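You operate a simulated robot arm through the tools that you are given. There is no shell and no other tool.

You run a simulated two-armed robot. Do the job below in one go: nothing can be reset, and whatever is moved stays where it is left.

JOB
Pour about 140 ml into the beaker and scrub the sludge off the deck.
Fine: the line stands, leave it so; water from the jug; wet the hand brush in the beaker; jug and brush back where they stood. Set down upright: jug, hand brush. What is to be rubbed or washed off counts as gone when no trace of it is left.

The check looks at the end state, three seconds after you hand in, the way a careful person would. Anything else that was tipped, shoved, dropped, spilled or broken makes it a failure.

ROBOT AND FRAMES
Two 7-joint arms with two-finger parallel grippers on one trunk that stands fixed in place. Base frame: the origin is at the foot of the trunk, x ahead of it, y to its left, z up. Lengths are in mm, angles in degrees, forces in N, time in s.
The left shoulder is at [50, 209, 1290], the right one opposite. With the tool pointing down near the work surface each hand reaches from about 100 to 900 mm from the base axis, measured 20 degrees to its own side. Payload 4.4 kg a hand.
The tool frame of a hand sits at the grasp point between the pads (the TCP): z along the fingers, y along the line on which they close. The tips reach 23 mm beyond it. Largest opening 94 mm; finger width 38, thickness 10; the body of the gripper, 54 by 96 mm, starts 39 mm behind the TCP.
Orientation is told as [roll, pitch, yaw] about the base's x, y, z axes, in that order, counted from this pose: with the fingers straight down and closing along the base's y, the tool's x points along the base's -x, its y along +y and its z along -z.

CONTROLS
- The arms move only by the tool drive_tool. It takes "left_series", "right_series" or both (then of equal length, played together; a hand with none holds still); each is a list of rows, each a list of 7 numbers: the gripper command, from -1 (fully open) to 1 (shut), values between in proportion, then the shift along the tool's x, y, z in m, then the turn, a rotation vector about the tool's x, y, z in degrees. In form: [[hand, tx, ty, tz, rx, ry, rz], ...]. A call has 1 to 20 rows; each row is the pose to reach, as a shift and turn from the pose commanded when the call began, along the tool's axes at that moment. Rows are played at 5 a second. More than 50 mm and 8.6 degrees between two rows, or a gripper value outside its range, and nothing of the call is played. A pose out of reach is approached as far as the arm can. The call stops where the force on the tool passes 40 N (or 10 N more than at its start, if that is more) or the arm is blocked; 0.2 s more then pass. Each finger travels about 108 mm/s and halts on what it meets, pressing with about 39 N; the grip force reading is that of the motor and also rises with nothing between the fingers. The clock runs only during rows and for 0.2 s after the last one: add rows that repeat a pose to give the fingers time. The reply holds the time, the measured pose of the TCP, the force on the tool along the base axes, the opening and the grip force, in the units named above and with some noise, with the torque about the TCP (base axes, N m) and any sound that the robot's microphone picked up.
- Cameras (640 x 400 px; columns grow to the right, rows downward): "scene" is now at [144.8, -52.4, 1487.9]; the picture's right is [-0.56, -0.83, 0.00], its down [-0.27, 0.18, -0.94] and it looks along [0.78, -0.53, -0.33] (base axes); focal length 285 px, centre (320, 200). "left" rides on the left gripper at [87, -16, -74] in its tool frame; the picture's right is [0.18, 0.98, 0.00], its down [-0.58, 0.11, -0.81] and it looks along [-0.79, 0.15, 0.59] (tool axes); focal length 243 px, centre (320, 200). "right" rides on the right gripper at [86, 16, -75] in its tool frame; the picture's right is [-0.18, 0.98, 0.00], its down [-0.58, -0.11, -0.81] and it looks along [-0.79, -0.15, 0.59] (tool axes); focal length 243 px, centre (320, 200). There is no depth. A picture from a camera that has moved, and an enlarged one, comes with that camera's place and axes in the base frame and with its lens.
- camera(camera): a new picture of that camera. The clock stands still meanwhile.
- lift_body(by): slides the trunk up (or, below 0, down) by that many mm; the arms and the scene camera ride with it, the base frame stays. It gives what a move gives, with no picture.
- pan_tilt(pan, tilt): turns the head with the scene camera to pan (to the left, within 80 degrees either way) and tilt (down, from -29 to 69), counted from straight ahead of the robot. It gives what a move gives.
- zoom(camera, box): a new picture of the part [left, top, right, bottom] of that camera's present view, enlarged. The clock stands still meanwhile.
- job_done(): hands the job in; it is judged then, once.

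Nothing tells you positions but the pictures and the camera data. Unless the task says otherwise, let go and move clear before handing in.

The tools are called after ">>>" as name(argument=value, ...) on one line, values as JSON. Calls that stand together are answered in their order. drive_tool: Moves the arms, as the interface text tells. Its arguments: {"type":"object","properties":{"left_series":{"type":"array"},"right_series":{"type":"array"}},"required":[]} The other tools are called the same way: lift_body (by) moves the trunk up or down; pan_tilt (pan, tilt) turns the head that bears the scene camera; camera (camera) takes a picture; zoom (camera, box) takes an enlarged picture of a part of a camera's view; job_done () hands the job in.

At the start:

```text
time: 0.0
left_tool_pos: [503.4, -91.4, 1405.7]
left_orientation: [0.0, 0.0, 0.2]
left_ft_force: [0.2, -0.2, -0.8]
left_wrist_torque: [-0.04, 0.01, 0.02]
left_grip_width: 94.0
left_grasp_force: 0.1
right_tool_pos: [336.1, -485.1, 1328.0]
right_orientation: [0.1, 0.0, 0.0]
right_ft_force: [0.2, 0.4, -0.2]
right_wrist_torque: [0.01, 0.0, 0.03]
right_grip_width: 94.2
right_grasp_force: 0.1
trunk travel left (down, up): [-369.0, 194.0]
head pan, tilt (commanded): [-34.3, 19.1]
```

scene: 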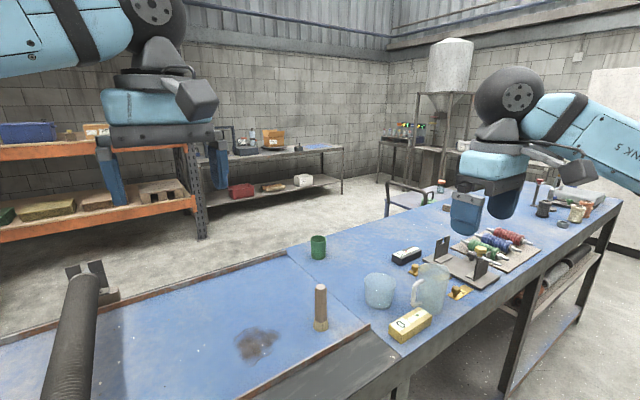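
right: 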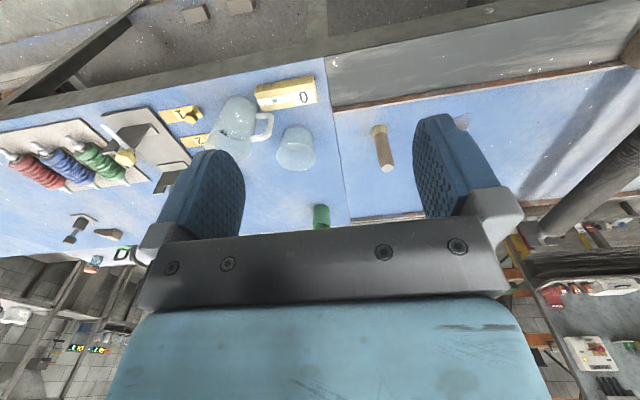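
left: 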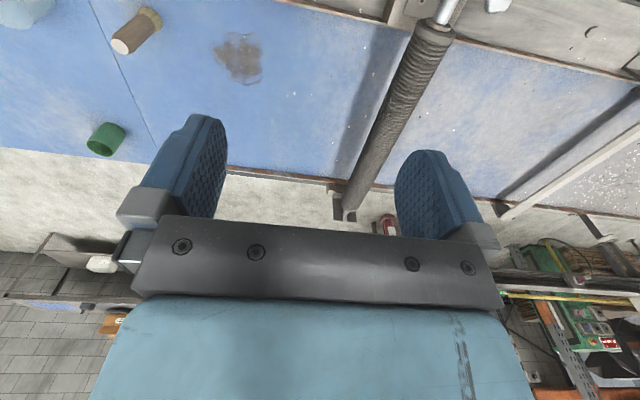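

I see a blue deck with a dark sludge stain, a wooden-handled upright brush, a beaker, a jug with a handle, a yellow block marked 0 and other items. I'll zoom in to identify and locate things first.

>>> zoom(camera="scene", box=[340, 220, 500, 350])

>>> zoom(camera="scene", box=[200, 220, 400, 390])

>>> zoom(camera="right", box=[130, 60, 420, 240])

>>> zoom(camera="left", box=[0, 0, 320, 200])

```text
3.08 times, centred on (420, 285) of scene
camera zoom: at [144.8, -52.4, 1487.9], right [-0.56, -0.83, 0.0], down [-0.27, 0.18, -0.94], along [0.78, -0.53, -0.33], focal length 877 px, centre (12, -62)
```

zoom: 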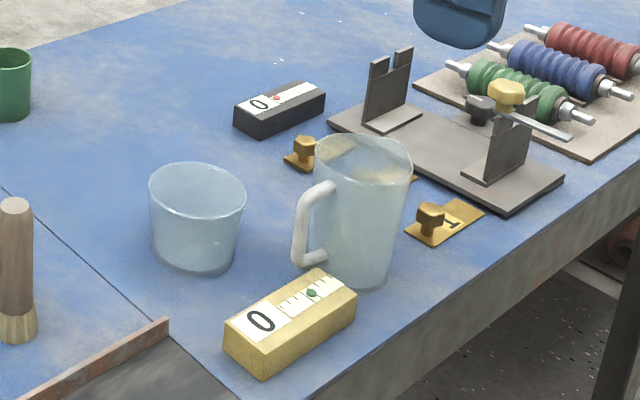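

```text
2.35 times, centred on (300, 305) of scene
camera zoom: at [144.8, -52.4, 1487.9], right [-0.56, -0.83, 0.0], down [-0.27, 0.18, -0.94], along [0.78, -0.53, -0.33], focal length 670 px, centre (367, -47)
```

zoom: 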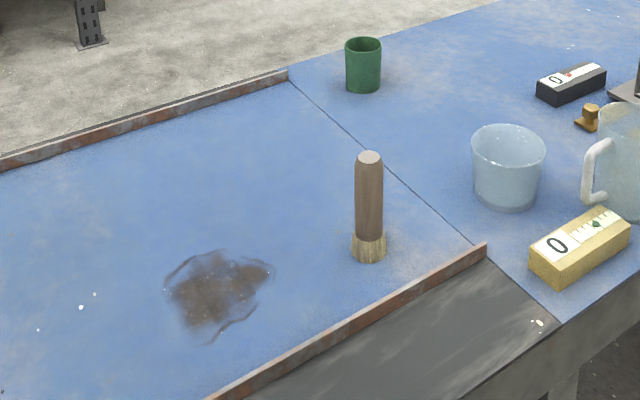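

```text
2.21 times, centred on (275, 150) of right
camera zoom: at [250.2, -467.3, 1403.8], right [0.18, 0.98, 0.0], down [0.58, -0.11, 0.81], along [0.79, -0.15, -0.59], focal length 535 px, centre (419, 310)
```

zoom: 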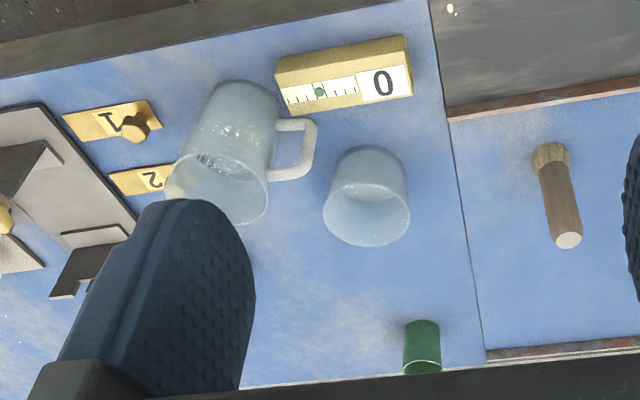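

```text
2.00 times, centred on (160, 100) of left
camera zoom: at [414.7, -106.6, 1478.3], right [-0.18, 0.98, 0.0], down [0.58, 0.11, 0.81], along [0.79, 0.15, -0.59], focal length 485 px, centre (640, 400)
```

zoom: 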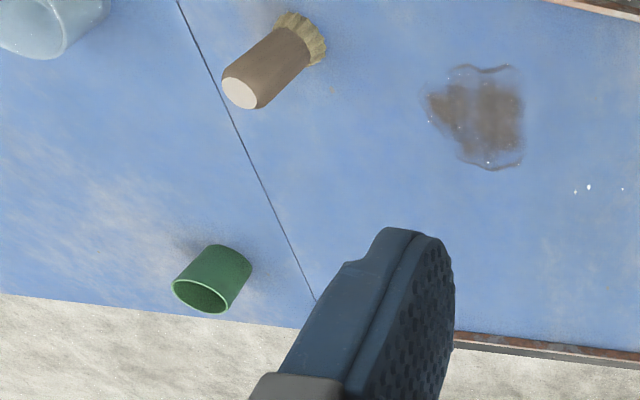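

The deck is about z=930; stain near (680,-228), brush near (643,-393), beaker near (614,-583), jug near (512,-699) with its handle towards +y. I'll look around with the head to understand obstacles better and refine these positions.

>>> pan_tilt(pan=-50, tilt=40)

>>> camera(camera="scene")

>>> pan_tilt(pan=-15, tilt=45)

>>> camera(camera="scene")

```text
time: 0.8
left_tool_pos: [502.6, -90.3, 1405.5]
left_orientation: [-0.1, -0.1, 0.1]
left_ft_force: [-0.1, -0.6, -0.5]
left_wrist_torque: [-0.04, -0.02, 0.01]
left_grip_width: 93.9
left_grasp_force: 0.0
right_tool_pos: [336.1, -484.4, 1329.4]
right_orientation: [0.0, 0.0, 0.0]
right_ft_force: [0.5, 0.1, -0.2]
right_wrist_torque: [-0.02, -0.01, -0.03]
right_grip_width: 94.0
right_grasp_force: 0.1
trunk travel left (down, up): [-369.0, 194.0]
head pan, tilt (commanded): [-50.0, 40.0]
```

```text
taken
camera scene: at [122.5, -65.0, 1455.1], right [-0.77, -0.64, 0.0], down [-0.41, 0.49, -0.77], along [0.49, -0.59, -0.64], focal length 285 px, centre (320, 200)
```

scene: 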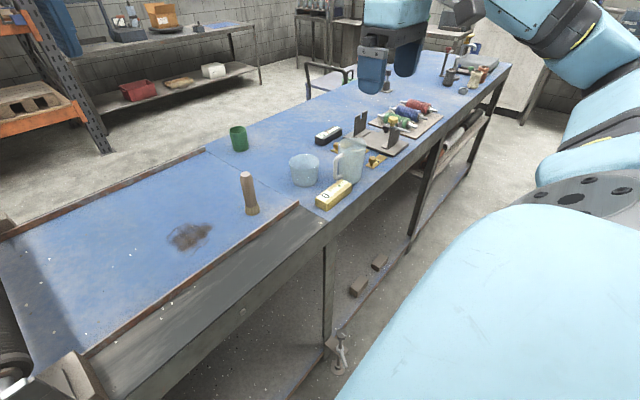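

```text
time: 1.9
left_tool_pos: [503.7, -91.0, 1405.9]
left_orientation: [0.0, 0.0, 0.1]
left_ft_force: [0.4, 0.3, -0.1]
left_wrist_torque: [0.0, 0.02, 0.0]
left_grip_width: 94.1
left_grasp_force: 0.0
right_tool_pos: [336.6, -484.2, 1329.2]
right_orientation: [0.0, -0.1, 0.0]
right_ft_force: [-0.3, 0.3, 0.0]
right_wrist_torque: [0.0, -0.01, 0.01]
right_grip_width: 94.5
right_grasp_force: 0.1
trunk travel left (down, up): [-369.0, 194.0]
head pan, tilt (commanded): [-15.0, 45.0]
```

```text
taken
camera scene: at [146.3, -21.0, 1447.8], right [-0.26, -0.97, 0.0], down [-0.68, 0.18, -0.71], along [0.68, -0.18, -0.71], focal length 285 px, centre (320, 200)
```

scene: 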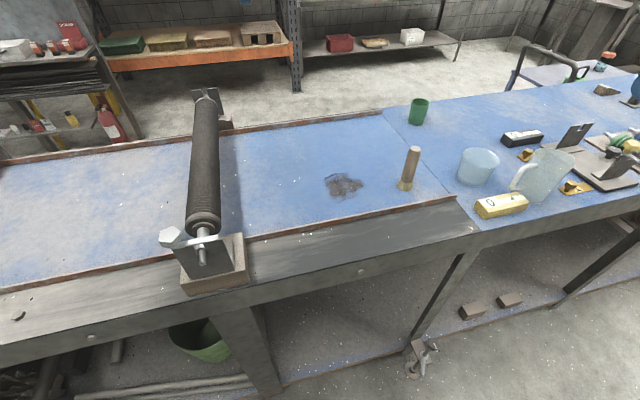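

The black ribbed thing is a roller fixed across the conveyor bed, so the right arm alone should do the work, with the left kept clear. I'll zoom for precise measurement of each item.

>>> zoom(camera="scene", box=[440, 120, 600, 220])

>>> zoom(camera="scene", box=[310, 130, 470, 230])

>>> pan_tilt(pan=-45, tilt=35)

>>> zoom(camera="scene", box=[240, 130, 400, 230])

>>> camera(camera="scene")

```text
4.00 times, centred on (520, 170) of scene
camera zoom: at [146.3, -21.0, 1447.8], right [-0.26, -0.97, 0.0], down [-0.68, 0.18, -0.71], along [0.68, -0.18, -0.71], focal length 1140 px, centre (-480, 320)
```

zoom: 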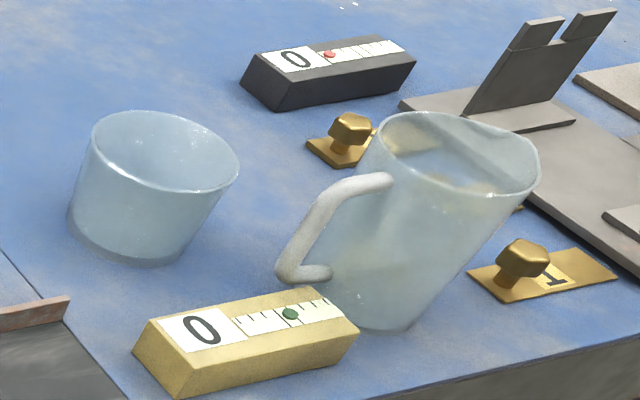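

```text
4.00 times, centred on (390, 180) of scene
camera zoom: at [146.3, -21.0, 1447.8], right [-0.26, -0.97, 0.0], down [-0.68, 0.18, -0.71], along [0.68, -0.18, -0.71], focal length 1140 px, centre (40, 280)
```

zoom: 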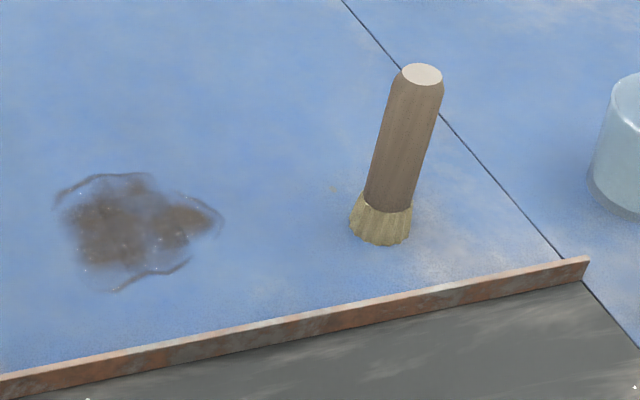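

```text
time: 2.8
left_tool_pos: [503.4, -90.4, 1405.6]
left_orientation: [0.0, 0.0, 0.1]
left_ft_force: [-0.4, -0.7, -0.7]
left_wrist_torque: [0.0, -0.01, 0.0]
left_grip_width: 94.0
left_grasp_force: 0.0
right_tool_pos: [335.9, -484.5, 1328.0]
right_orientation: [0.1, 0.0, 0.0]
right_ft_force: [-0.3, 0.2, 1.0]
right_wrist_torque: [-0.04, 0.03, -0.03]
right_grip_width: 93.8
right_grasp_force: 0.1
trunk travel left (down, up): [-369.0, 194.0]
head pan, tilt (commanded): [-45.0, 35.0]
```

```text
4.00 times, centred on (320, 180) of scene
camera zoom: at [130.1, -62.1, 1462.6], right [-0.71, -0.71, 0.0], down [-0.41, 0.41, -0.82], along [0.58, -0.58, -0.57], focal length 1140 px, centre (320, 280)
```

zoom: 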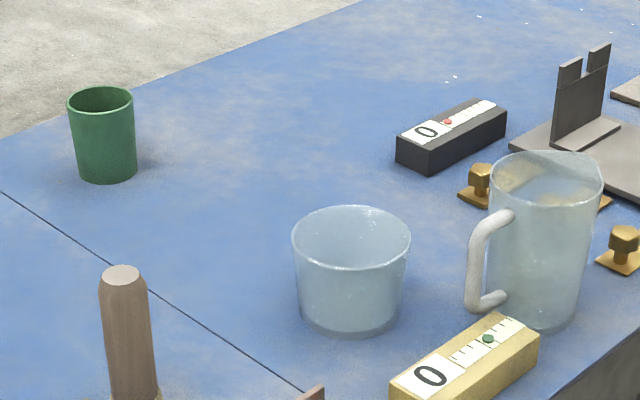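

```text
taken
camera scene: at [130.1, -62.1, 1462.6], right [-0.71, -0.71, 0.0], down [-0.41, 0.41, -0.82], along [0.58, -0.58, -0.57], focal length 285 px, centre (320, 200)
```

scene: 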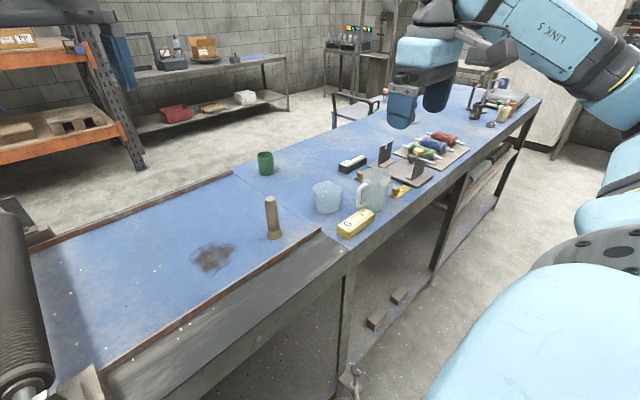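

Estimates so far: jug centre ~(518,-688), rim z~1050; handle bar ~(534,-626); beaker ~(622,-589) with rim z~998. I move the left arm aside and bring the right hand's camera over the jug and beaker for a closer look.

>>> drive_tool(left_series=[[-1, 0.005, 0.024, 0, 0, 0, 0], [-1, 0.01, 0.048, 0, 0, 0, 0], [-1, 0.015, 0.072, 0, 0, 0, 0], [-1, 0.02, 0.096, 0, 0, 0, 0], [-1, 0.025, 0.12, 0, 0, 0, 0], [-1, 0.03, 0.144, 0, 0, 0, 0], [-1, 0.035, 0.168, 0, 0, 0, 0], [-1, 0.04, 0.192, 0, 0, 0, 0], [-1, 0.045, 0.216, 0, 0, 0, 0], [-1, 0.05, 0.24, 0, 0, 0, 0]], right_series=[[-1, -0.0104, -0.0155, 0.0128, 0, 0, 0], [-1, -0.0208, -0.031, 0.0256, 0, 0, 0], [-1, -0.0312, -0.0465, 0.0384, 0, 0, 0], [-1, -0.0416, -0.062, 0.0512, 0, 0, 0], [-1, -0.052, -0.0775, 0.064, 0, 0, 0], [-1, -0.0624, -0.093, 0.0768, 0, 0, 0], [-1, -0.0728, -0.1085, 0.0896, 0, 0, 0], [-1, -0.0832, -0.124, 0.1024, 0, 0, 0], [-1, -0.0936, -0.1395, 0.1152, 0, 0, 0], [-1, -0.104, -0.155, 0.128, 0, 0, 0]])

>>> camera(camera="right")

>>> camera(camera="scene")

```text
time: 5.0
left_tool_pos: [453.3, 149.3, 1405.7]
left_orientation: [0.0, 0.1, -0.1]
left_ft_force: [0.5, -0.3, -0.8]
left_wrist_torque: [-0.02, 0.0, 0.0]
left_grip_width: 94.0
left_grasp_force: 0.1
right_tool_pos: [441.9, -641.0, 1201.8]
right_orientation: [0.0, -0.1, 0.0]
right_ft_force: [-0.5, 0.2, 0.8]
right_wrist_torque: [0.02, 0.03, 0.0]
right_grip_width: 94.0
right_grasp_force: 0.0
trunk travel left (down, up): [-369.0, 194.0]
head pan, tilt (commanded): [-45.0, 35.0]
```

```text
taken
camera right: at [355.6, -622.5, 1276.4], right [0.18, 0.98, 0.0], down [0.58, -0.11, 0.81], along [0.79, -0.15, -0.59], focal length 243 px, centre (320, 200)
```

right: 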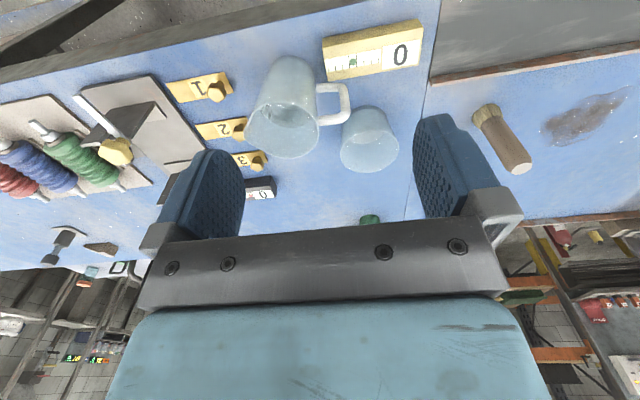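

```text
taken
camera scene: at [130.1, -61.7, 1462.7], right [-0.71, -0.71, 0.0], down [-0.41, 0.41, -0.82], along [0.58, -0.58, -0.57], focal length 285 px, centre (320, 200)
```

scene: 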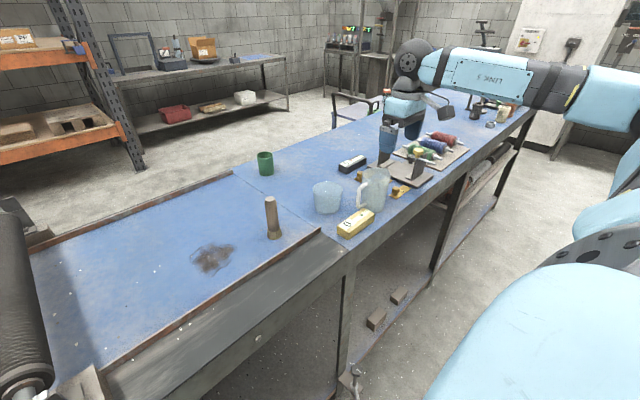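

>>> zoom(camera="right", box=[210, 10, 450, 190])

>>> zoom(camera="right", box=[440, 60, 640, 210])

>>> zoom(camera="scene", box=[360, 30, 520, 150])

```text
2.22 times, centred on (330, 100) of right
camera zoom: at [355.6, -622.5, 1276.4], right [0.18, 0.98, 0.0], down [0.58, -0.11, 0.81], along [0.79, -0.15, -0.59], focal length 539 px, centre (298, 422)
```

zoom: 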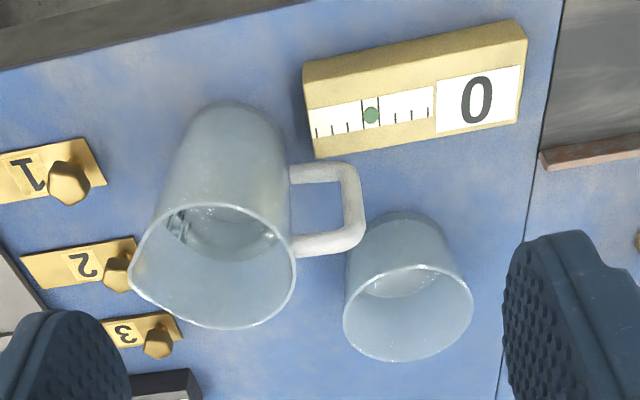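

```text
2.67 times, centred on (540, 135) of right
camera zoom: at [355.6, -622.5, 1276.4], right [0.18, 0.98, 0.0], down [0.58, -0.11, 0.81], along [0.79, -0.15, -0.59], focal length 647 px, centre (-267, 373)
```

zoom: 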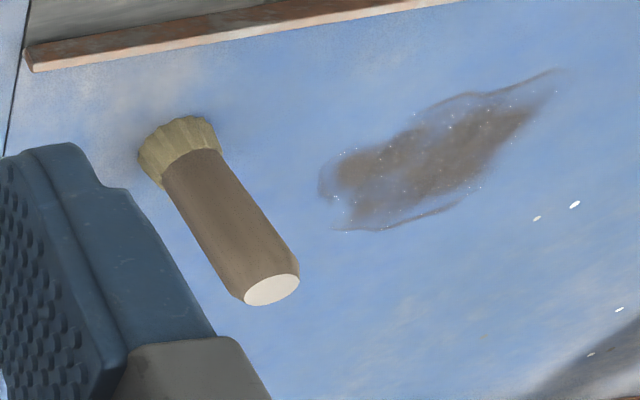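

```text
3.33 times, centred on (440, 90) of scene
camera zoom: at [130.1, -61.7, 1462.7], right [-0.71, -0.71, 0.0], down [-0.41, 0.41, -0.82], along [0.58, -0.58, -0.57], focal length 950 px, centre (-80, 567)
```

zoom: 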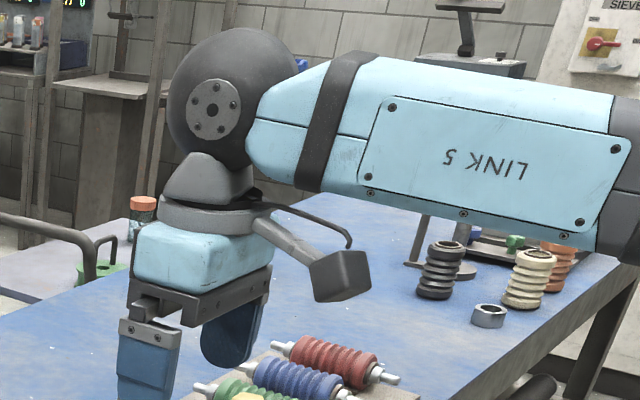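

Refined: jug centre ~(517,-692), handle at +79°, rim diameter ~80 mm; beaker ~(619,-590); brush ~(642,-396). I look closer at the water level and check the hand's ability to turn before touching anything.

>>> zoom(camera="right", box=[240, 40, 360, 165])

>>> zoom(camera="right", box=[330, 90, 410, 180])

>>> zoom(camera="scene", box=[300, 160, 410, 240])

```text
3.20 times, centred on (300, 102) of right
camera zoom: at [355.6, -622.5, 1276.4], right [0.18, 0.98, 0.0], down [0.58, -0.11, 0.81], along [0.79, -0.15, -0.59], focal length 776 px, centre (384, 512)
```

zoom: 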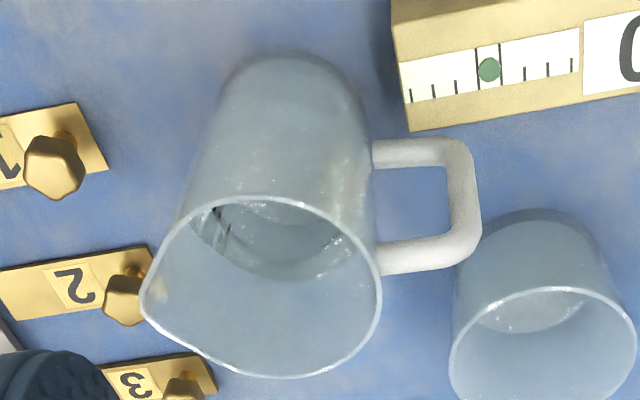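

```text
4.44 times, centred on (370, 135) of right
camera zoom: at [355.6, -622.5, 1276.4], right [0.18, 0.98, 0.0], down [0.58, -0.11, 0.81], along [0.79, -0.15, -0.59], focal length 1078 px, centre (98, 489)
```

zoom: 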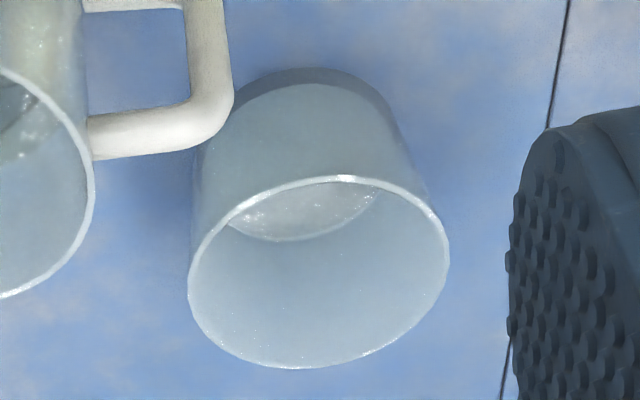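

```text
5.00 times, centred on (355, 200) of scene
camera zoom: at [130.1, -61.7, 1462.7], right [-0.71, -0.71, 0.0], down [-0.41, 0.41, -0.82], along [0.58, -0.58, -0.57], focal length 1425 px, centre (145, 200)
```

zoom: 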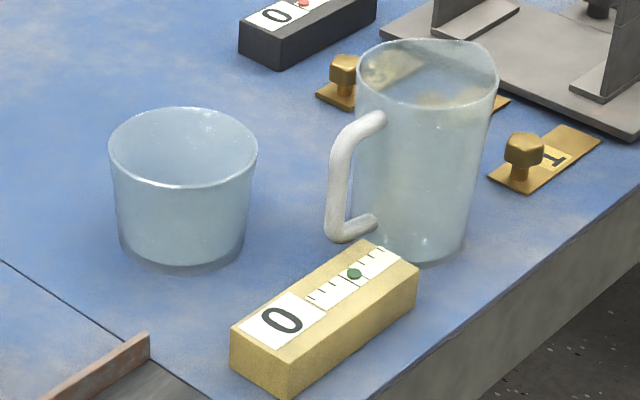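

Water in the jug stands at roughly z≈997 (perhaps 260 ml), the beaker looks empty. I'll rotate the hand at a safe height to yaw ≈ -101° (camera box on the handle side) above the jug, to test that this configuration is reachable.

>>> drive_tool(right_series=[[-1, -0.005, -0.0034, 0.0013, 0, 0, 6.7], [-1, -0.01, -0.0068, 0.0026, 0, 0, 13.4], [-1, -0.015, -0.0102, 0.004, 0, 0, 20.1], [-1, -0.02, -0.0136, 0.0053, 0, 0, 26.8], [-1, -0.025, -0.017, 0.0066, 0, 0, 33.5], [-1, -0.03, -0.0204, 0.008, 0, 0, 40.2], [-1, -0.035, -0.0238, 0.0093, 0, 0, 46.9], [-1, -0.04, -0.0272, 0.0106, 0, 0, 53.6], [-1, -0.045, -0.0306, 0.012, 0, 0, 60.3], [-1, -0.05, -0.034, 0.0133, 0, 0, 67.0], [-1, -0.055, -0.0374, 0.0146, 0, 0, 73.7], [-1, -0.06, -0.0408, 0.016, 0, 0, 80.4], [-1, -0.065, -0.0442, 0.0173, 0, 0, 87.1], [-1, -0.07, -0.0476, 0.0186, 0, 0, 93.8], [-1, -0.075, -0.051, 0.02, 0, 0, 101]])

>>> camera(camera="right")

>>> camera(camera="scene")

```text
time: 8.2
left_tool_pos: [451.8, 149.0, 1404.9]
left_orientation: [0.0, 0.1, 0.0]
left_ft_force: [-0.2, 0.5, -0.2]
left_wrist_torque: [0.0, 0.0, 0.01]
left_grip_width: 94.1
left_grasp_force: 0.1
right_tool_pos: [516.2, -689.9, 1180.4]
right_orientation: [0.1, 0.0, -101.1]
right_ft_force: [-0.5, 0.2, -0.2]
right_wrist_torque: [-0.02, -0.02, -0.01]
right_grip_width: 94.1
right_grasp_force: 0.1
trunk travel left (down, up): [-369.0, 194.0]
head pan, tilt (commanded): [-45.0, 35.0]
```

```text
taken
camera right: at [548.8, -607.5, 1256.1], right [0.93, -0.37, 0.0], down [-0.22, -0.55, 0.81], along [-0.3, -0.75, -0.59], focal length 243 px, centre (320, 200)
```

right: 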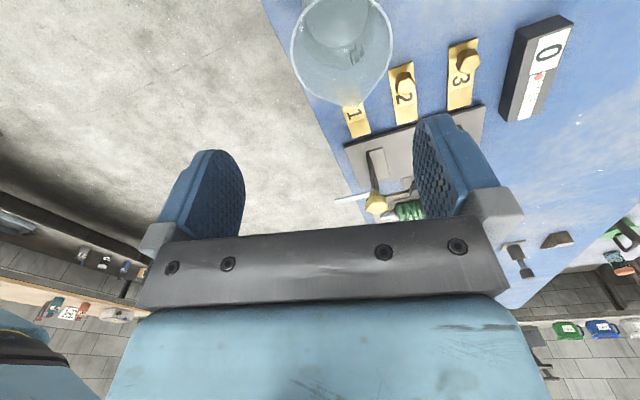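

```text
taken
camera scene: at [130.3, -62.3, 1462.6], right [-0.71, -0.71, 0.0], down [-0.41, 0.41, -0.82], along [0.58, -0.58, -0.57], focal length 285 px, centre (320, 200)
```

scene: 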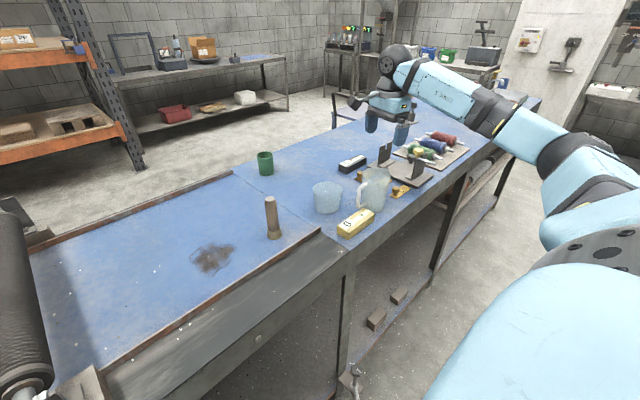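

The turned pose is reachable. I zoom to refine where the jug is relative to the fingers.

>>> zoom(camera="right", box=[250, 0, 440, 120])

>>> zoom(camera="scene", box=[310, 80, 450, 230])

```text
3.33 times, centred on (345, 60) of right
camera zoom: at [548.8, -607.5, 1256.1], right [0.93, -0.37, 0.0], down [-0.22, -0.55, 0.81], along [-0.3, -0.75, -0.59], focal length 809 px, centre (237, 667)
```

zoom: 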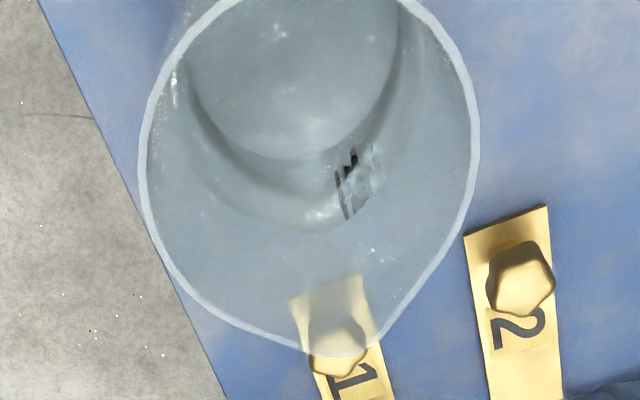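

```text
2.67 times, centred on (380, 155) of scene
camera zoom: at [130.3, -62.3, 1462.6], right [-0.71, -0.71, 0.0], down [-0.41, 0.41, -0.82], along [0.58, -0.58, -0.57], focal length 760 px, centre (160, 320)
```

zoom: 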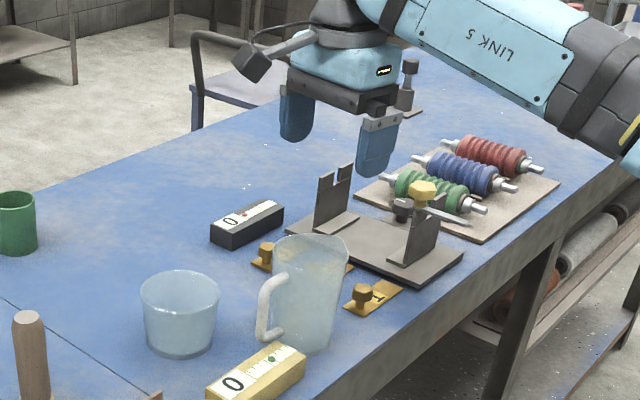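

My views of the jug's height disagree by ~15 mm, so I'll take a proper stereo pair: back the hand off 90 mm and take pictures from two sideways-shifted spots.

>>> drive_tool(right_series=[[-1, 0.03, 0.0, 0, 0, 0, 0], [-1, 0.06, 0.0, 0, 0, 0, 0], [-1, 0.09, 0.02, 0, 0, 0, 0], [-1, 0.09, 0.05, 0, 0, 0, 0]])

>>> zoom(camera="right", box=[160, 0, 480, 200])

>>> drive_tool(right_series=[[-1, 0.0, -0.03, 0, 0, 0, 0], [-1, 0.0, -0.06, 0, 0, 0, 0], [-1, 0.0, -0.09, 0, 0, 0, 0], [-1, 0.0, -0.12, 0, 0, 0, 0], [-1, 0.0, -0.15, 0, 0, 0, 0]])

>>> zoom(camera="right", box=[200, 0, 520, 200])

```text
time: 9.2
left_tool_pos: [454.1, 148.4, 1404.5]
left_orientation: [0.0, 0.1, 0.0]
left_ft_force: [-0.5, -0.4, 0.8]
left_wrist_torque: [-0.01, 0.01, -0.02]
left_grip_width: 94.0
left_grasp_force: 0.0
right_tool_pos: [582.1, -611.6, 1181.2]
right_orientation: [0.0, 0.0, -101.0]
right_ft_force: [0.4, 0.6, 0.0]
right_wrist_torque: [0.0, 0.0, 0.04]
right_grip_width: 94.1
right_grasp_force: 0.0
trunk travel left (down, up): [-369.0, 194.0]
head pan, tilt (commanded): [-45.0, 35.0]
```

```text
2.00 times, centred on (320, 100) of right
camera zoom: at [615.1, -528.3, 1255.3], right [0.93, -0.37, 0.0], down [-0.22, -0.55, 0.81], along [-0.3, -0.75, -0.59], focal length 485 px, centre (320, 400)
```

zoom: 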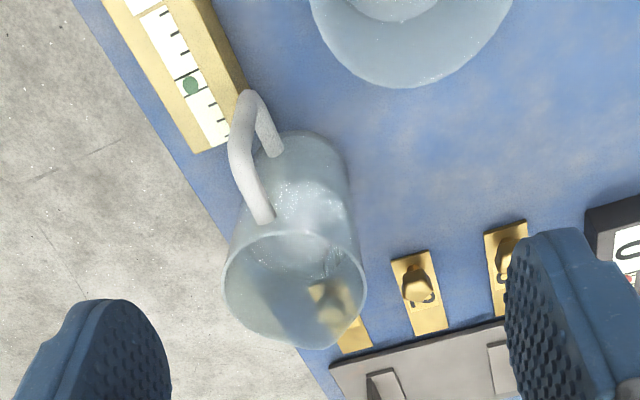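

```text
time: 10.4
left_tool_pos: [449.3, 150.8, 1405.4]
left_orientation: [-0.2, -0.1, 0.1]
left_ft_force: [-0.7, 0.2, 0.4]
left_wrist_torque: [0.0, 0.0, -0.01]
left_grip_width: 94.0
left_grasp_force: 0.1
right_tool_pos: [435.2, -581.8, 1183.3]
right_orientation: [0.1, 0.0, -100.9]
right_ft_force: [-0.4, 1.0, 0.7]
right_wrist_torque: [-0.01, -0.05, 0.01]
right_grip_width: 94.3
right_grasp_force: 0.1
trunk travel left (down, up): [-369.0, 194.0]
head pan, tilt (commanded): [-45.0, 35.0]
```

```text
2.00 times, centred on (360, 100) of right
camera zoom: at [467.2, -499.4, 1257.5], right [0.93, -0.37, 0.0], down [-0.22, -0.55, 0.81], along [-0.3, -0.75, -0.59], focal length 485 px, centre (240, 400)
```

zoom: 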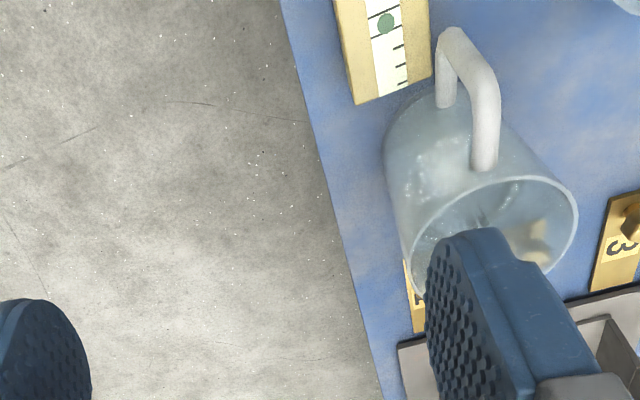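

Stereo now puts the jug at ~(533,-697), rim z≈1038, handle direction ≈ +86°, and the beaker at ~(629,-594) with rim z≈990 (deck ≈920). I move above the jug with yaw -94° and check the centring.

>>> drive_tool(right_series=[[-1, -0.0155, 0.0198, 0.005, 0, 0, -1.2], [-1, -0.031, 0.0395, 0.01, 0, 0, -2.4], [-1, -0.0465, 0.0593, 0.015, 0, 0, -3.6], [-1, -0.062, 0.079, 0.025, 0, 0, -4.8], [-1, -0.0775, 0.0988, 0.045, 0, 0, -6], [-1, -0.0928, 0.1185, 0.0705, 0, 0, -7]])

>>> camera(camera="right")

>>> zoom(camera="scene", box=[310, 90, 450, 230])

```text
time: 11.8
left_tool_pos: [452.9, 148.7, 1405.3]
left_orientation: [0.0, 0.1, 0.1]
left_ft_force: [-0.1, -0.5, -0.3]
left_wrist_torque: [-0.04, 0.02, -0.04]
left_grip_width: 94.2
left_grasp_force: 0.1
right_tool_pos: [533.9, -697.0, 1111.6]
right_orientation: [0.0, 0.2, -94.0]
right_ft_force: [0.2, 0.1, -0.2]
right_wrist_torque: [0.04, 0.01, 0.0]
right_grip_width: 94.3
right_grasp_force: 0.0
trunk travel left (down, up): [-369.0, 194.0]
head pan, tilt (commanded): [-45.0, 35.0]
```

```text
taken
camera right: at [556.2, -611.2, 1186.9], right [0.97, -0.25, 0.0], down [-0.15, -0.57, 0.81], along [-0.2, -0.78, -0.59], focal length 243 px, centre (320, 200)
```

right: 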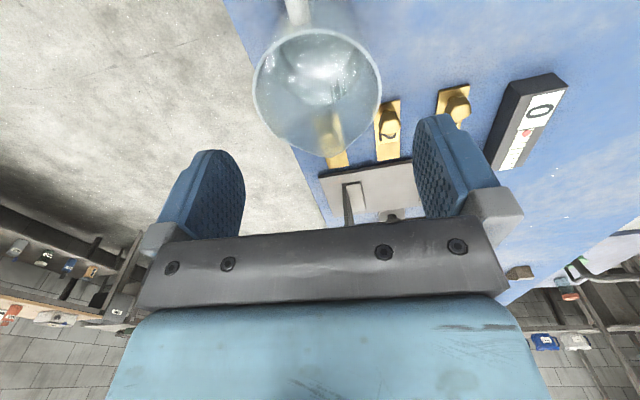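

```text
2.86 times, centred on (380, 160) of scene
camera zoom: at [131.0, -63.1, 1462.5], right [-0.71, -0.71, 0.0], down [-0.41, 0.41, -0.82], along [0.58, -0.58, -0.57], focal length 814 px, centre (149, 314)
```

zoom: 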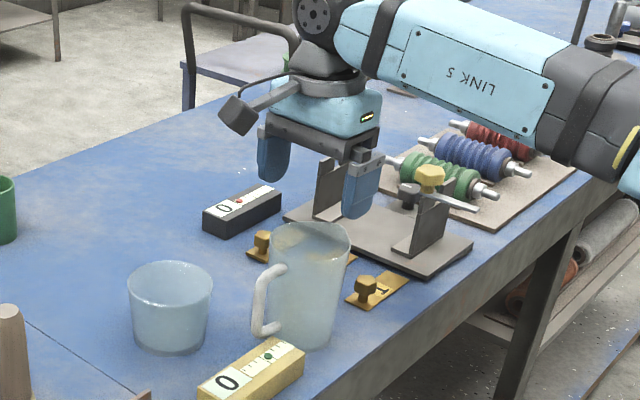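

>>> zoom(camera="right", box=[220, 0, 420, 180])

```text
2.22 times, centred on (320, 90) of right
camera zoom: at [556.2, -611.2, 1186.9], right [0.97, -0.25, 0.0], down [-0.15, -0.57, 0.81], along [-0.2, -0.78, -0.59], focal length 539 px, centre (320, 444)
```

zoom: 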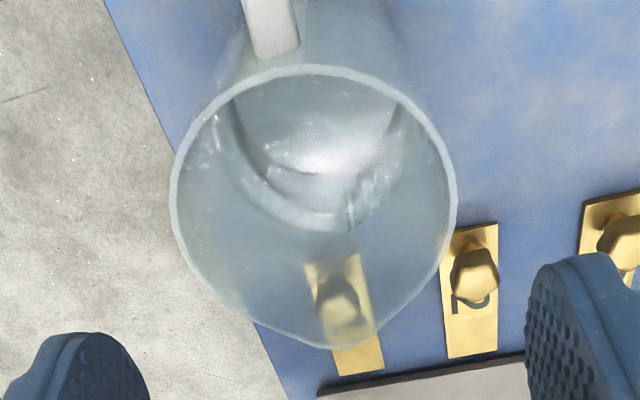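

The rim is ~84 mm across, leaving about 5 mm each side, so I descend to just above the rim and check finger alignment closely.

>>> drive_tool(right_series=[[-1, 0.0, -0.001, 0.012, 0, 0, 0], [-1, 0.0, -0.001, 0.024, 0, 0, 0], [-1, 0.0, -0.001, 0.035, 0, 0, 0]])

>>> camera(camera="right")

>>> zoom(camera="scene", box=[330, 110, 430, 220])

```text
time: 12.6
left_tool_pos: [452.7, 149.1, 1405.0]
left_orientation: [0.0, 0.0, 0.0]
left_ft_force: [0.7, 0.3, 0.3]
left_wrist_torque: [0.01, -0.04, 0.0]
left_grip_width: 94.1
left_grasp_force: 0.0
right_tool_pos: [531.8, -697.7, 1076.6]
right_orientation: [0.0, 0.0, -94.0]
right_ft_force: [-1.0, -0.3, 0.1]
right_wrist_torque: [0.0, 0.04, -0.02]
right_grip_width: 93.9
right_grasp_force: 0.1
trunk travel left (down, up): [-369.0, 194.0]
head pan, tilt (commanded): [-45.0, 35.0]
```

```text
taken
camera right: at [554.0, -610.8, 1151.2], right [0.97, -0.25, 0.0], down [-0.15, -0.57, 0.81], along [-0.2, -0.78, -0.59], focal length 243 px, centre (320, 200)
```

right: 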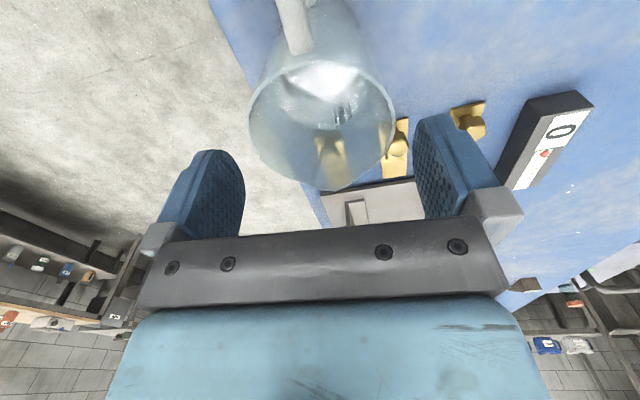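

```text
3.64 times, centred on (380, 165) of scene
camera zoom: at [130.1, -62.2, 1462.6], right [-0.71, -0.71, 0.0], down [-0.41, 0.41, -0.82], along [0.58, -0.58, -0.57], focal length 1036 px, centre (102, 327)
```

zoom: 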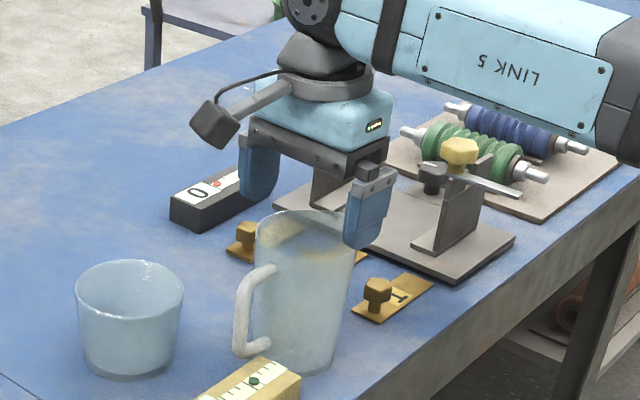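

The rim is centred within ~1–2 mm between the fingers. I descend slowly in two stages, checking force.

>>> drive_tool(right_series=[[-1, 0.0, 0.001, 0.006, 0, 0, 0], [-1, 0.0, 0.001, 0.012, 0, 0, 0], [-1, 0.0, 0.001, 0.018, 0, 0, 0], [-1, 0.0, 0.001, 0.024, 0, 0, 0], [-1, 0.0, 0.001, 0.03, 0, 0, 0]])

>>> camera(camera="right")

>>> zoom(camera="scene", box=[330, 110, 430, 220])

```text
time: 13.8
left_tool_pos: [452.8, 149.4, 1405.6]
left_orientation: [0.0, -0.1, 0.1]
left_ft_force: [-0.4, 0.3, 0.2]
left_wrist_torque: [-0.03, 0.02, -0.02]
left_grip_width: 94.0
left_grasp_force: 0.1
right_tool_pos: [534.2, -696.7, 1045.8]
right_orientation: [0.1, 0.0, -94.0]
right_ft_force: [0.7, -0.6, 0.4]
right_wrist_torque: [0.03, 0.0, 0.01]
right_grip_width: 94.1
right_grasp_force: 0.0
trunk travel left (down, up): [-369.0, 194.0]
head pan, tilt (commanded): [-45.0, 35.0]
```

```text
taken
camera right: at [556.1, -611.3, 1120.5], right [0.97, -0.25, 0.0], down [-0.15, -0.57, 0.81], along [-0.2, -0.78, -0.59], focal length 243 px, centre (320, 200)
```

right: 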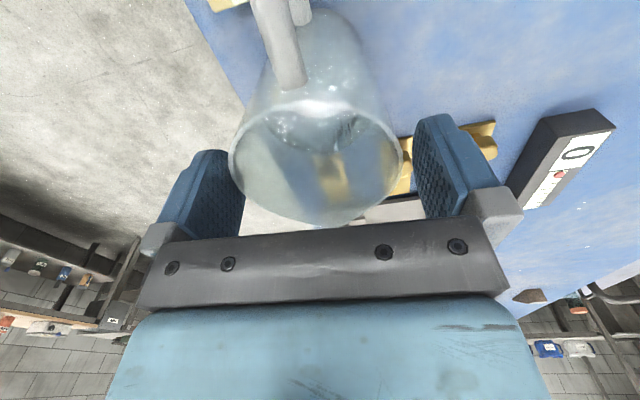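

```text
3.64 times, centred on (380, 165) of scene
camera zoom: at [130.1, -62.3, 1462.6], right [-0.71, -0.71, 0.0], down [-0.41, 0.41, -0.82], along [0.58, -0.58, -0.57], focal length 1036 px, centre (102, 327)
```

zoom: 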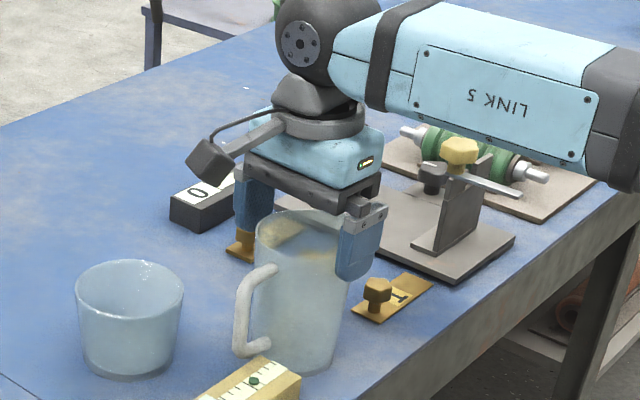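

Fingers straddle the rim symmetrically with no contact. I descend the remaining ~35 mm to grasp height.

>>> drive_tool(right_series=[[-1, 0.0, 0.0, 0.006, 0, 0, 0], [-1, 0.0, 0.0, 0.012, 0, 0, 0], [-1, 0.0, 0.0, 0.018, 0, 0, 0], [-1, 0.0, 0.0, 0.024, 0, 0, 0], [-1, 0.0, 0.0, 0.03, 0, 0, 0]])

>>> camera(camera="right")

>>> zoom(camera="scene", box=[330, 110, 430, 220])

```text
time: 15.0
left_tool_pos: [452.0, 148.8, 1405.9]
left_orientation: [0.1, 0.1, 0.1]
left_ft_force: [0.9, -0.2, 0.2]
left_wrist_torque: [0.0, 0.03, -0.01]
left_grip_width: 94.0
left_grasp_force: 0.1
right_tool_pos: [534.2, -696.5, 1016.0]
right_orientation: [0.0, 0.0, -94.1]
right_ft_force: [0.3, -0.1, 0.1]
right_wrist_torque: [0.0, 0.0, 0.01]
right_grip_width: 93.9
right_grasp_force: 0.0
trunk travel left (down, up): [-369.0, 194.0]
head pan, tilt (commanded): [-45.0, 35.0]
```

```text
taken
camera right: at [555.9, -610.3, 1090.6], right [0.97, -0.25, 0.0], down [-0.15, -0.57, 0.81], along [-0.2, -0.78, -0.59], focal length 243 px, centre (320, 200)
```

right: 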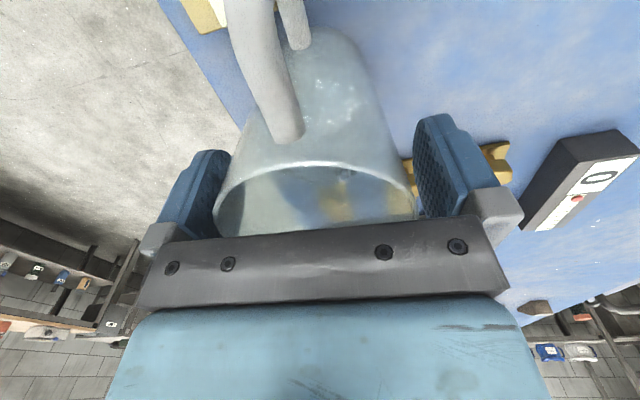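

```text
3.64 times, centred on (380, 165) of scene
camera zoom: at [130.2, -62.3, 1462.6], right [-0.71, -0.71, 0.0], down [-0.41, 0.41, -0.82], along [0.58, -0.58, -0.57], focal length 1036 px, centre (102, 327)
```

zoom: 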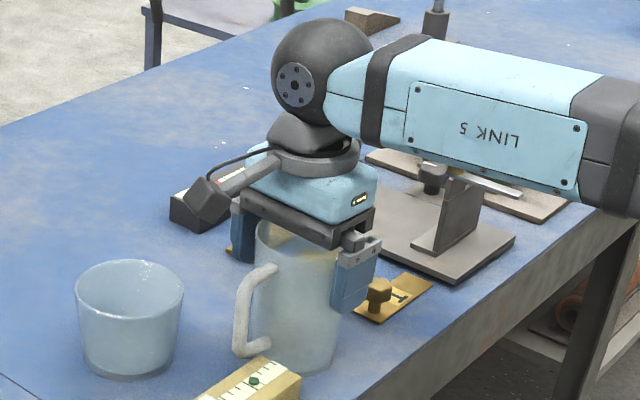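

Position is good: pads around the upper body, palm clear of the rim. I close the gripper gradually on the jug.

>>> drive_tool(right_series=[[-0.85, 0, 0, 0, 0, 0, 0], [-0.78, 0, 0, 0, 0, 0, 0], [-0.72, 0, 0, 0, 0, 0, 0], [-0.66, 0, 0, 0, 0, 0, 0], [-0.5, 0, 0, 0, 0, 0, 0], [0, 0, 0, 0, 0, 0, 0], [1, 0, 0, 0, 0, 0, 0], [1, 0, 0, 0, 0, 0, 0], [1, 0, 0, 0, 0, 0, 0]])

>>> camera(camera="right")

>>> zoom(camera="scene", box=[330, 110, 430, 220])

```text
time: 17.0
left_tool_pos: [452.5, 148.9, 1405.3]
left_orientation: [0.0, 0.0, 0.1]
left_ft_force: [-0.6, -0.1, 0.6]
left_wrist_torque: [0.01, -0.02, 0.0]
left_grip_width: 93.9
left_grasp_force: 0.0
right_tool_pos: [531.6, -696.1, 1016.8]
right_orientation: [0.1, 0.0, -94.0]
right_ft_force: [-0.4, 0.4, -0.2]
right_wrist_torque: [-0.01, 0.0, -0.01]
right_grip_width: 83.1
right_grasp_force: 39.3
trunk travel left (down, up): [-369.0, 194.0]
head pan, tilt (commanded): [-45.0, 35.0]
```

```text
taken
camera right: at [555.9, -610.4, 1091.0], right [0.97, -0.25, 0.0], down [-0.15, -0.57, 0.81], along [-0.2, -0.78, -0.59], focal length 243 px, centre (320, 200)
```

right: 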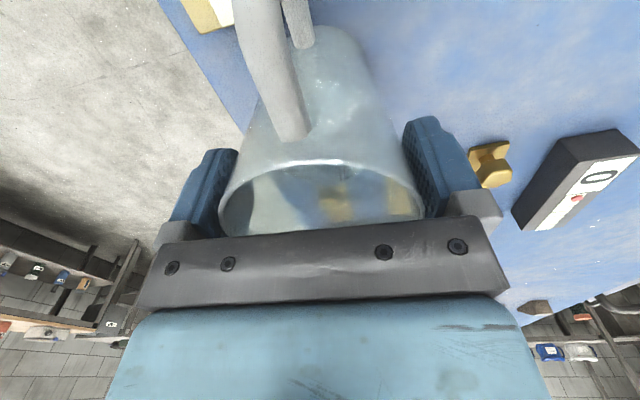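

```text
3.64 times, centred on (380, 165) of scene
camera zoom: at [130.1, -62.2, 1462.6], right [-0.71, -0.71, 0.0], down [-0.41, 0.41, -0.82], along [0.58, -0.58, -0.57], focal length 1036 px, centre (102, 327)
```

zoom: 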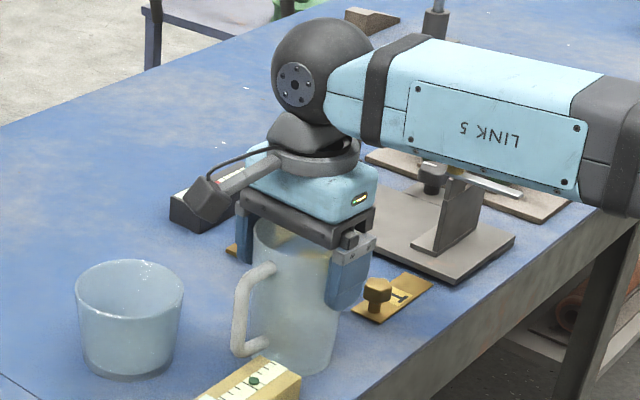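

Grip holds at 83.1 mm with 39 N. I lift the jug 40 mm straight up and read the weight.

>>> drive_tool(right_series=[[1, 0, 0, -0.004, 0, 0, 0], [1, 0, 0, -0.012, 0, 0, 0], [1, 0, 0, -0.024, 0, 0, 0], [1, 0, 0, -0.04, 0, 0, 0], [1, 0, 0, -0.04, 0, 0, 0], [1, 0, 0, -0.04, 0, 0, 0]])

>>> drive_tool(right_series=[[1, 0, 0, 0, 0, 0, 0]])

>>> drive_tool(right_series=[[1, 0, 0, 0, 0, 0, 0]])

>>> drive_tool(right_series=[[1, 0, 0, 0, 0, 0, 0]])

>>> camera(camera="right")

>>> zoom(camera="scene", box=[310, 90, 450, 230])

```text
time: 18.4
left_tool_pos: [453.4, 148.1, 1404.0]
left_orientation: [-0.1, 0.1, 0.1]
left_ft_force: [0.2, -0.4, 1.0]
left_wrist_torque: [-0.04, 0.01, 0.01]
left_grip_width: 94.0
left_grasp_force: 0.1
right_tool_pos: [534.6, -696.4, 1055.4]
right_orientation: [0.0, -0.1, -94.0]
right_ft_force: [0.2, 0.1, -4.2]
right_wrist_torque: [0.02, -0.02, 0.02]
right_grip_width: 83.1
right_grasp_force: 39.1
trunk travel left (down, up): [-369.0, 194.0]
head pan, tilt (commanded): [-45.0, 35.0]
```

```text
time: 18.8
left_tool_pos: [453.1, 148.9, 1405.1]
left_orientation: [0.0, 0.2, 0.2]
left_ft_force: [0.0, 0.6, 0.0]
left_wrist_torque: [0.01, 0.03, 0.01]
left_grip_width: 93.8
left_grasp_force: 0.1
right_tool_pos: [534.0, -695.5, 1055.2]
right_orientation: [0.0, -0.1, -94.0]
right_ft_force: [0.4, 0.5, -3.6]
right_wrist_torque: [0.0, -0.01, 0.01]
right_grip_width: 83.2
right_grasp_force: 39.5
trunk travel left (down, up): [-369.0, 194.0]
head pan, tilt (commanded): [-45.0, 35.0]
```

```text
time: 19.2
left_tool_pos: [453.1, 149.1, 1403.8]
left_orientation: [0.0, 0.0, 0.1]
left_ft_force: [-0.3, -0.2, -0.4]
left_wrist_torque: [-0.01, 0.0, 0.02]
left_grip_width: 94.0
left_grasp_force: 0.1
right_tool_pos: [533.9, -696.8, 1054.3]
right_orientation: [-0.1, -0.1, -94.0]
right_ft_force: [0.0, 0.3, -3.0]
right_wrist_torque: [0.01, 0.0, 0.01]
right_grip_width: 83.1
right_grasp_force: 38.8
trunk travel left (down, up): [-369.0, 194.0]
head pan, tilt (commanded): [-45.0, 35.0]
```

```text
time: 19.6
left_tool_pos: [452.4, 149.2, 1405.3]
left_orientation: [0.0, 0.0, 0.1]
left_ft_force: [0.4, -0.3, -0.5]
left_wrist_torque: [0.01, -0.02, 0.0]
left_grip_width: 94.0
left_grasp_force: 0.0
right_tool_pos: [533.9, -695.2, 1053.6]
right_orientation: [0.0, 0.0, -94.0]
right_ft_force: [-0.3, 0.3, -2.9]
right_wrist_torque: [-0.02, 0.01, 0.0]
right_grip_width: 83.1
right_grasp_force: 38.9
trunk travel left (down, up): [-369.0, 194.0]
head pan, tilt (commanded): [-45.0, 35.0]
```

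```text
taken
camera right: at [556.5, -610.3, 1130.2], right [0.97, -0.25, 0.0], down [-0.15, -0.57, 0.81], along [-0.2, -0.78, -0.59], focal length 243 px, centre (320, 200)
```

right: 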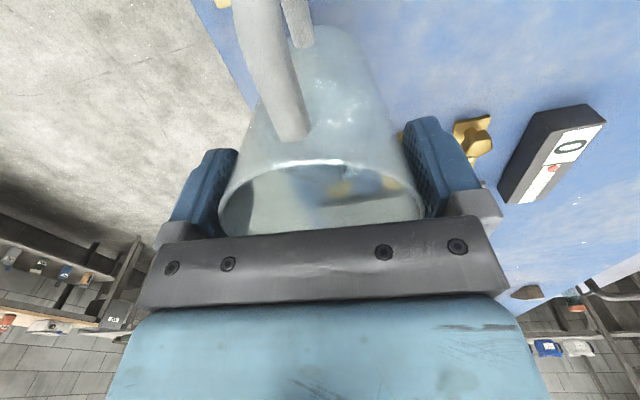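

```text
2.86 times, centred on (380, 160) of scene
camera zoom: at [130.4, -62.6, 1462.6], right [-0.71, -0.71, 0.0], down [-0.41, 0.41, -0.82], along [0.58, -0.58, -0.57], focal length 814 px, centre (149, 314)
```

zoom: 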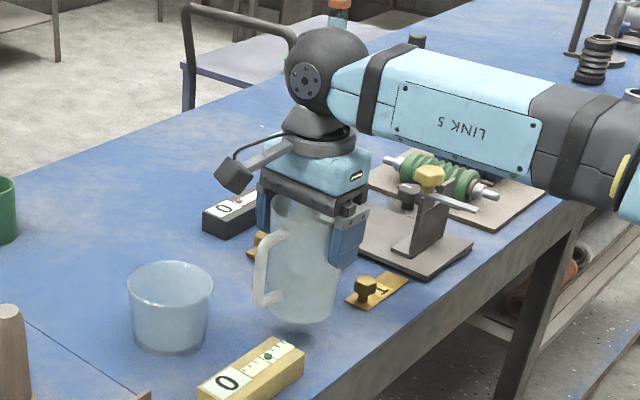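

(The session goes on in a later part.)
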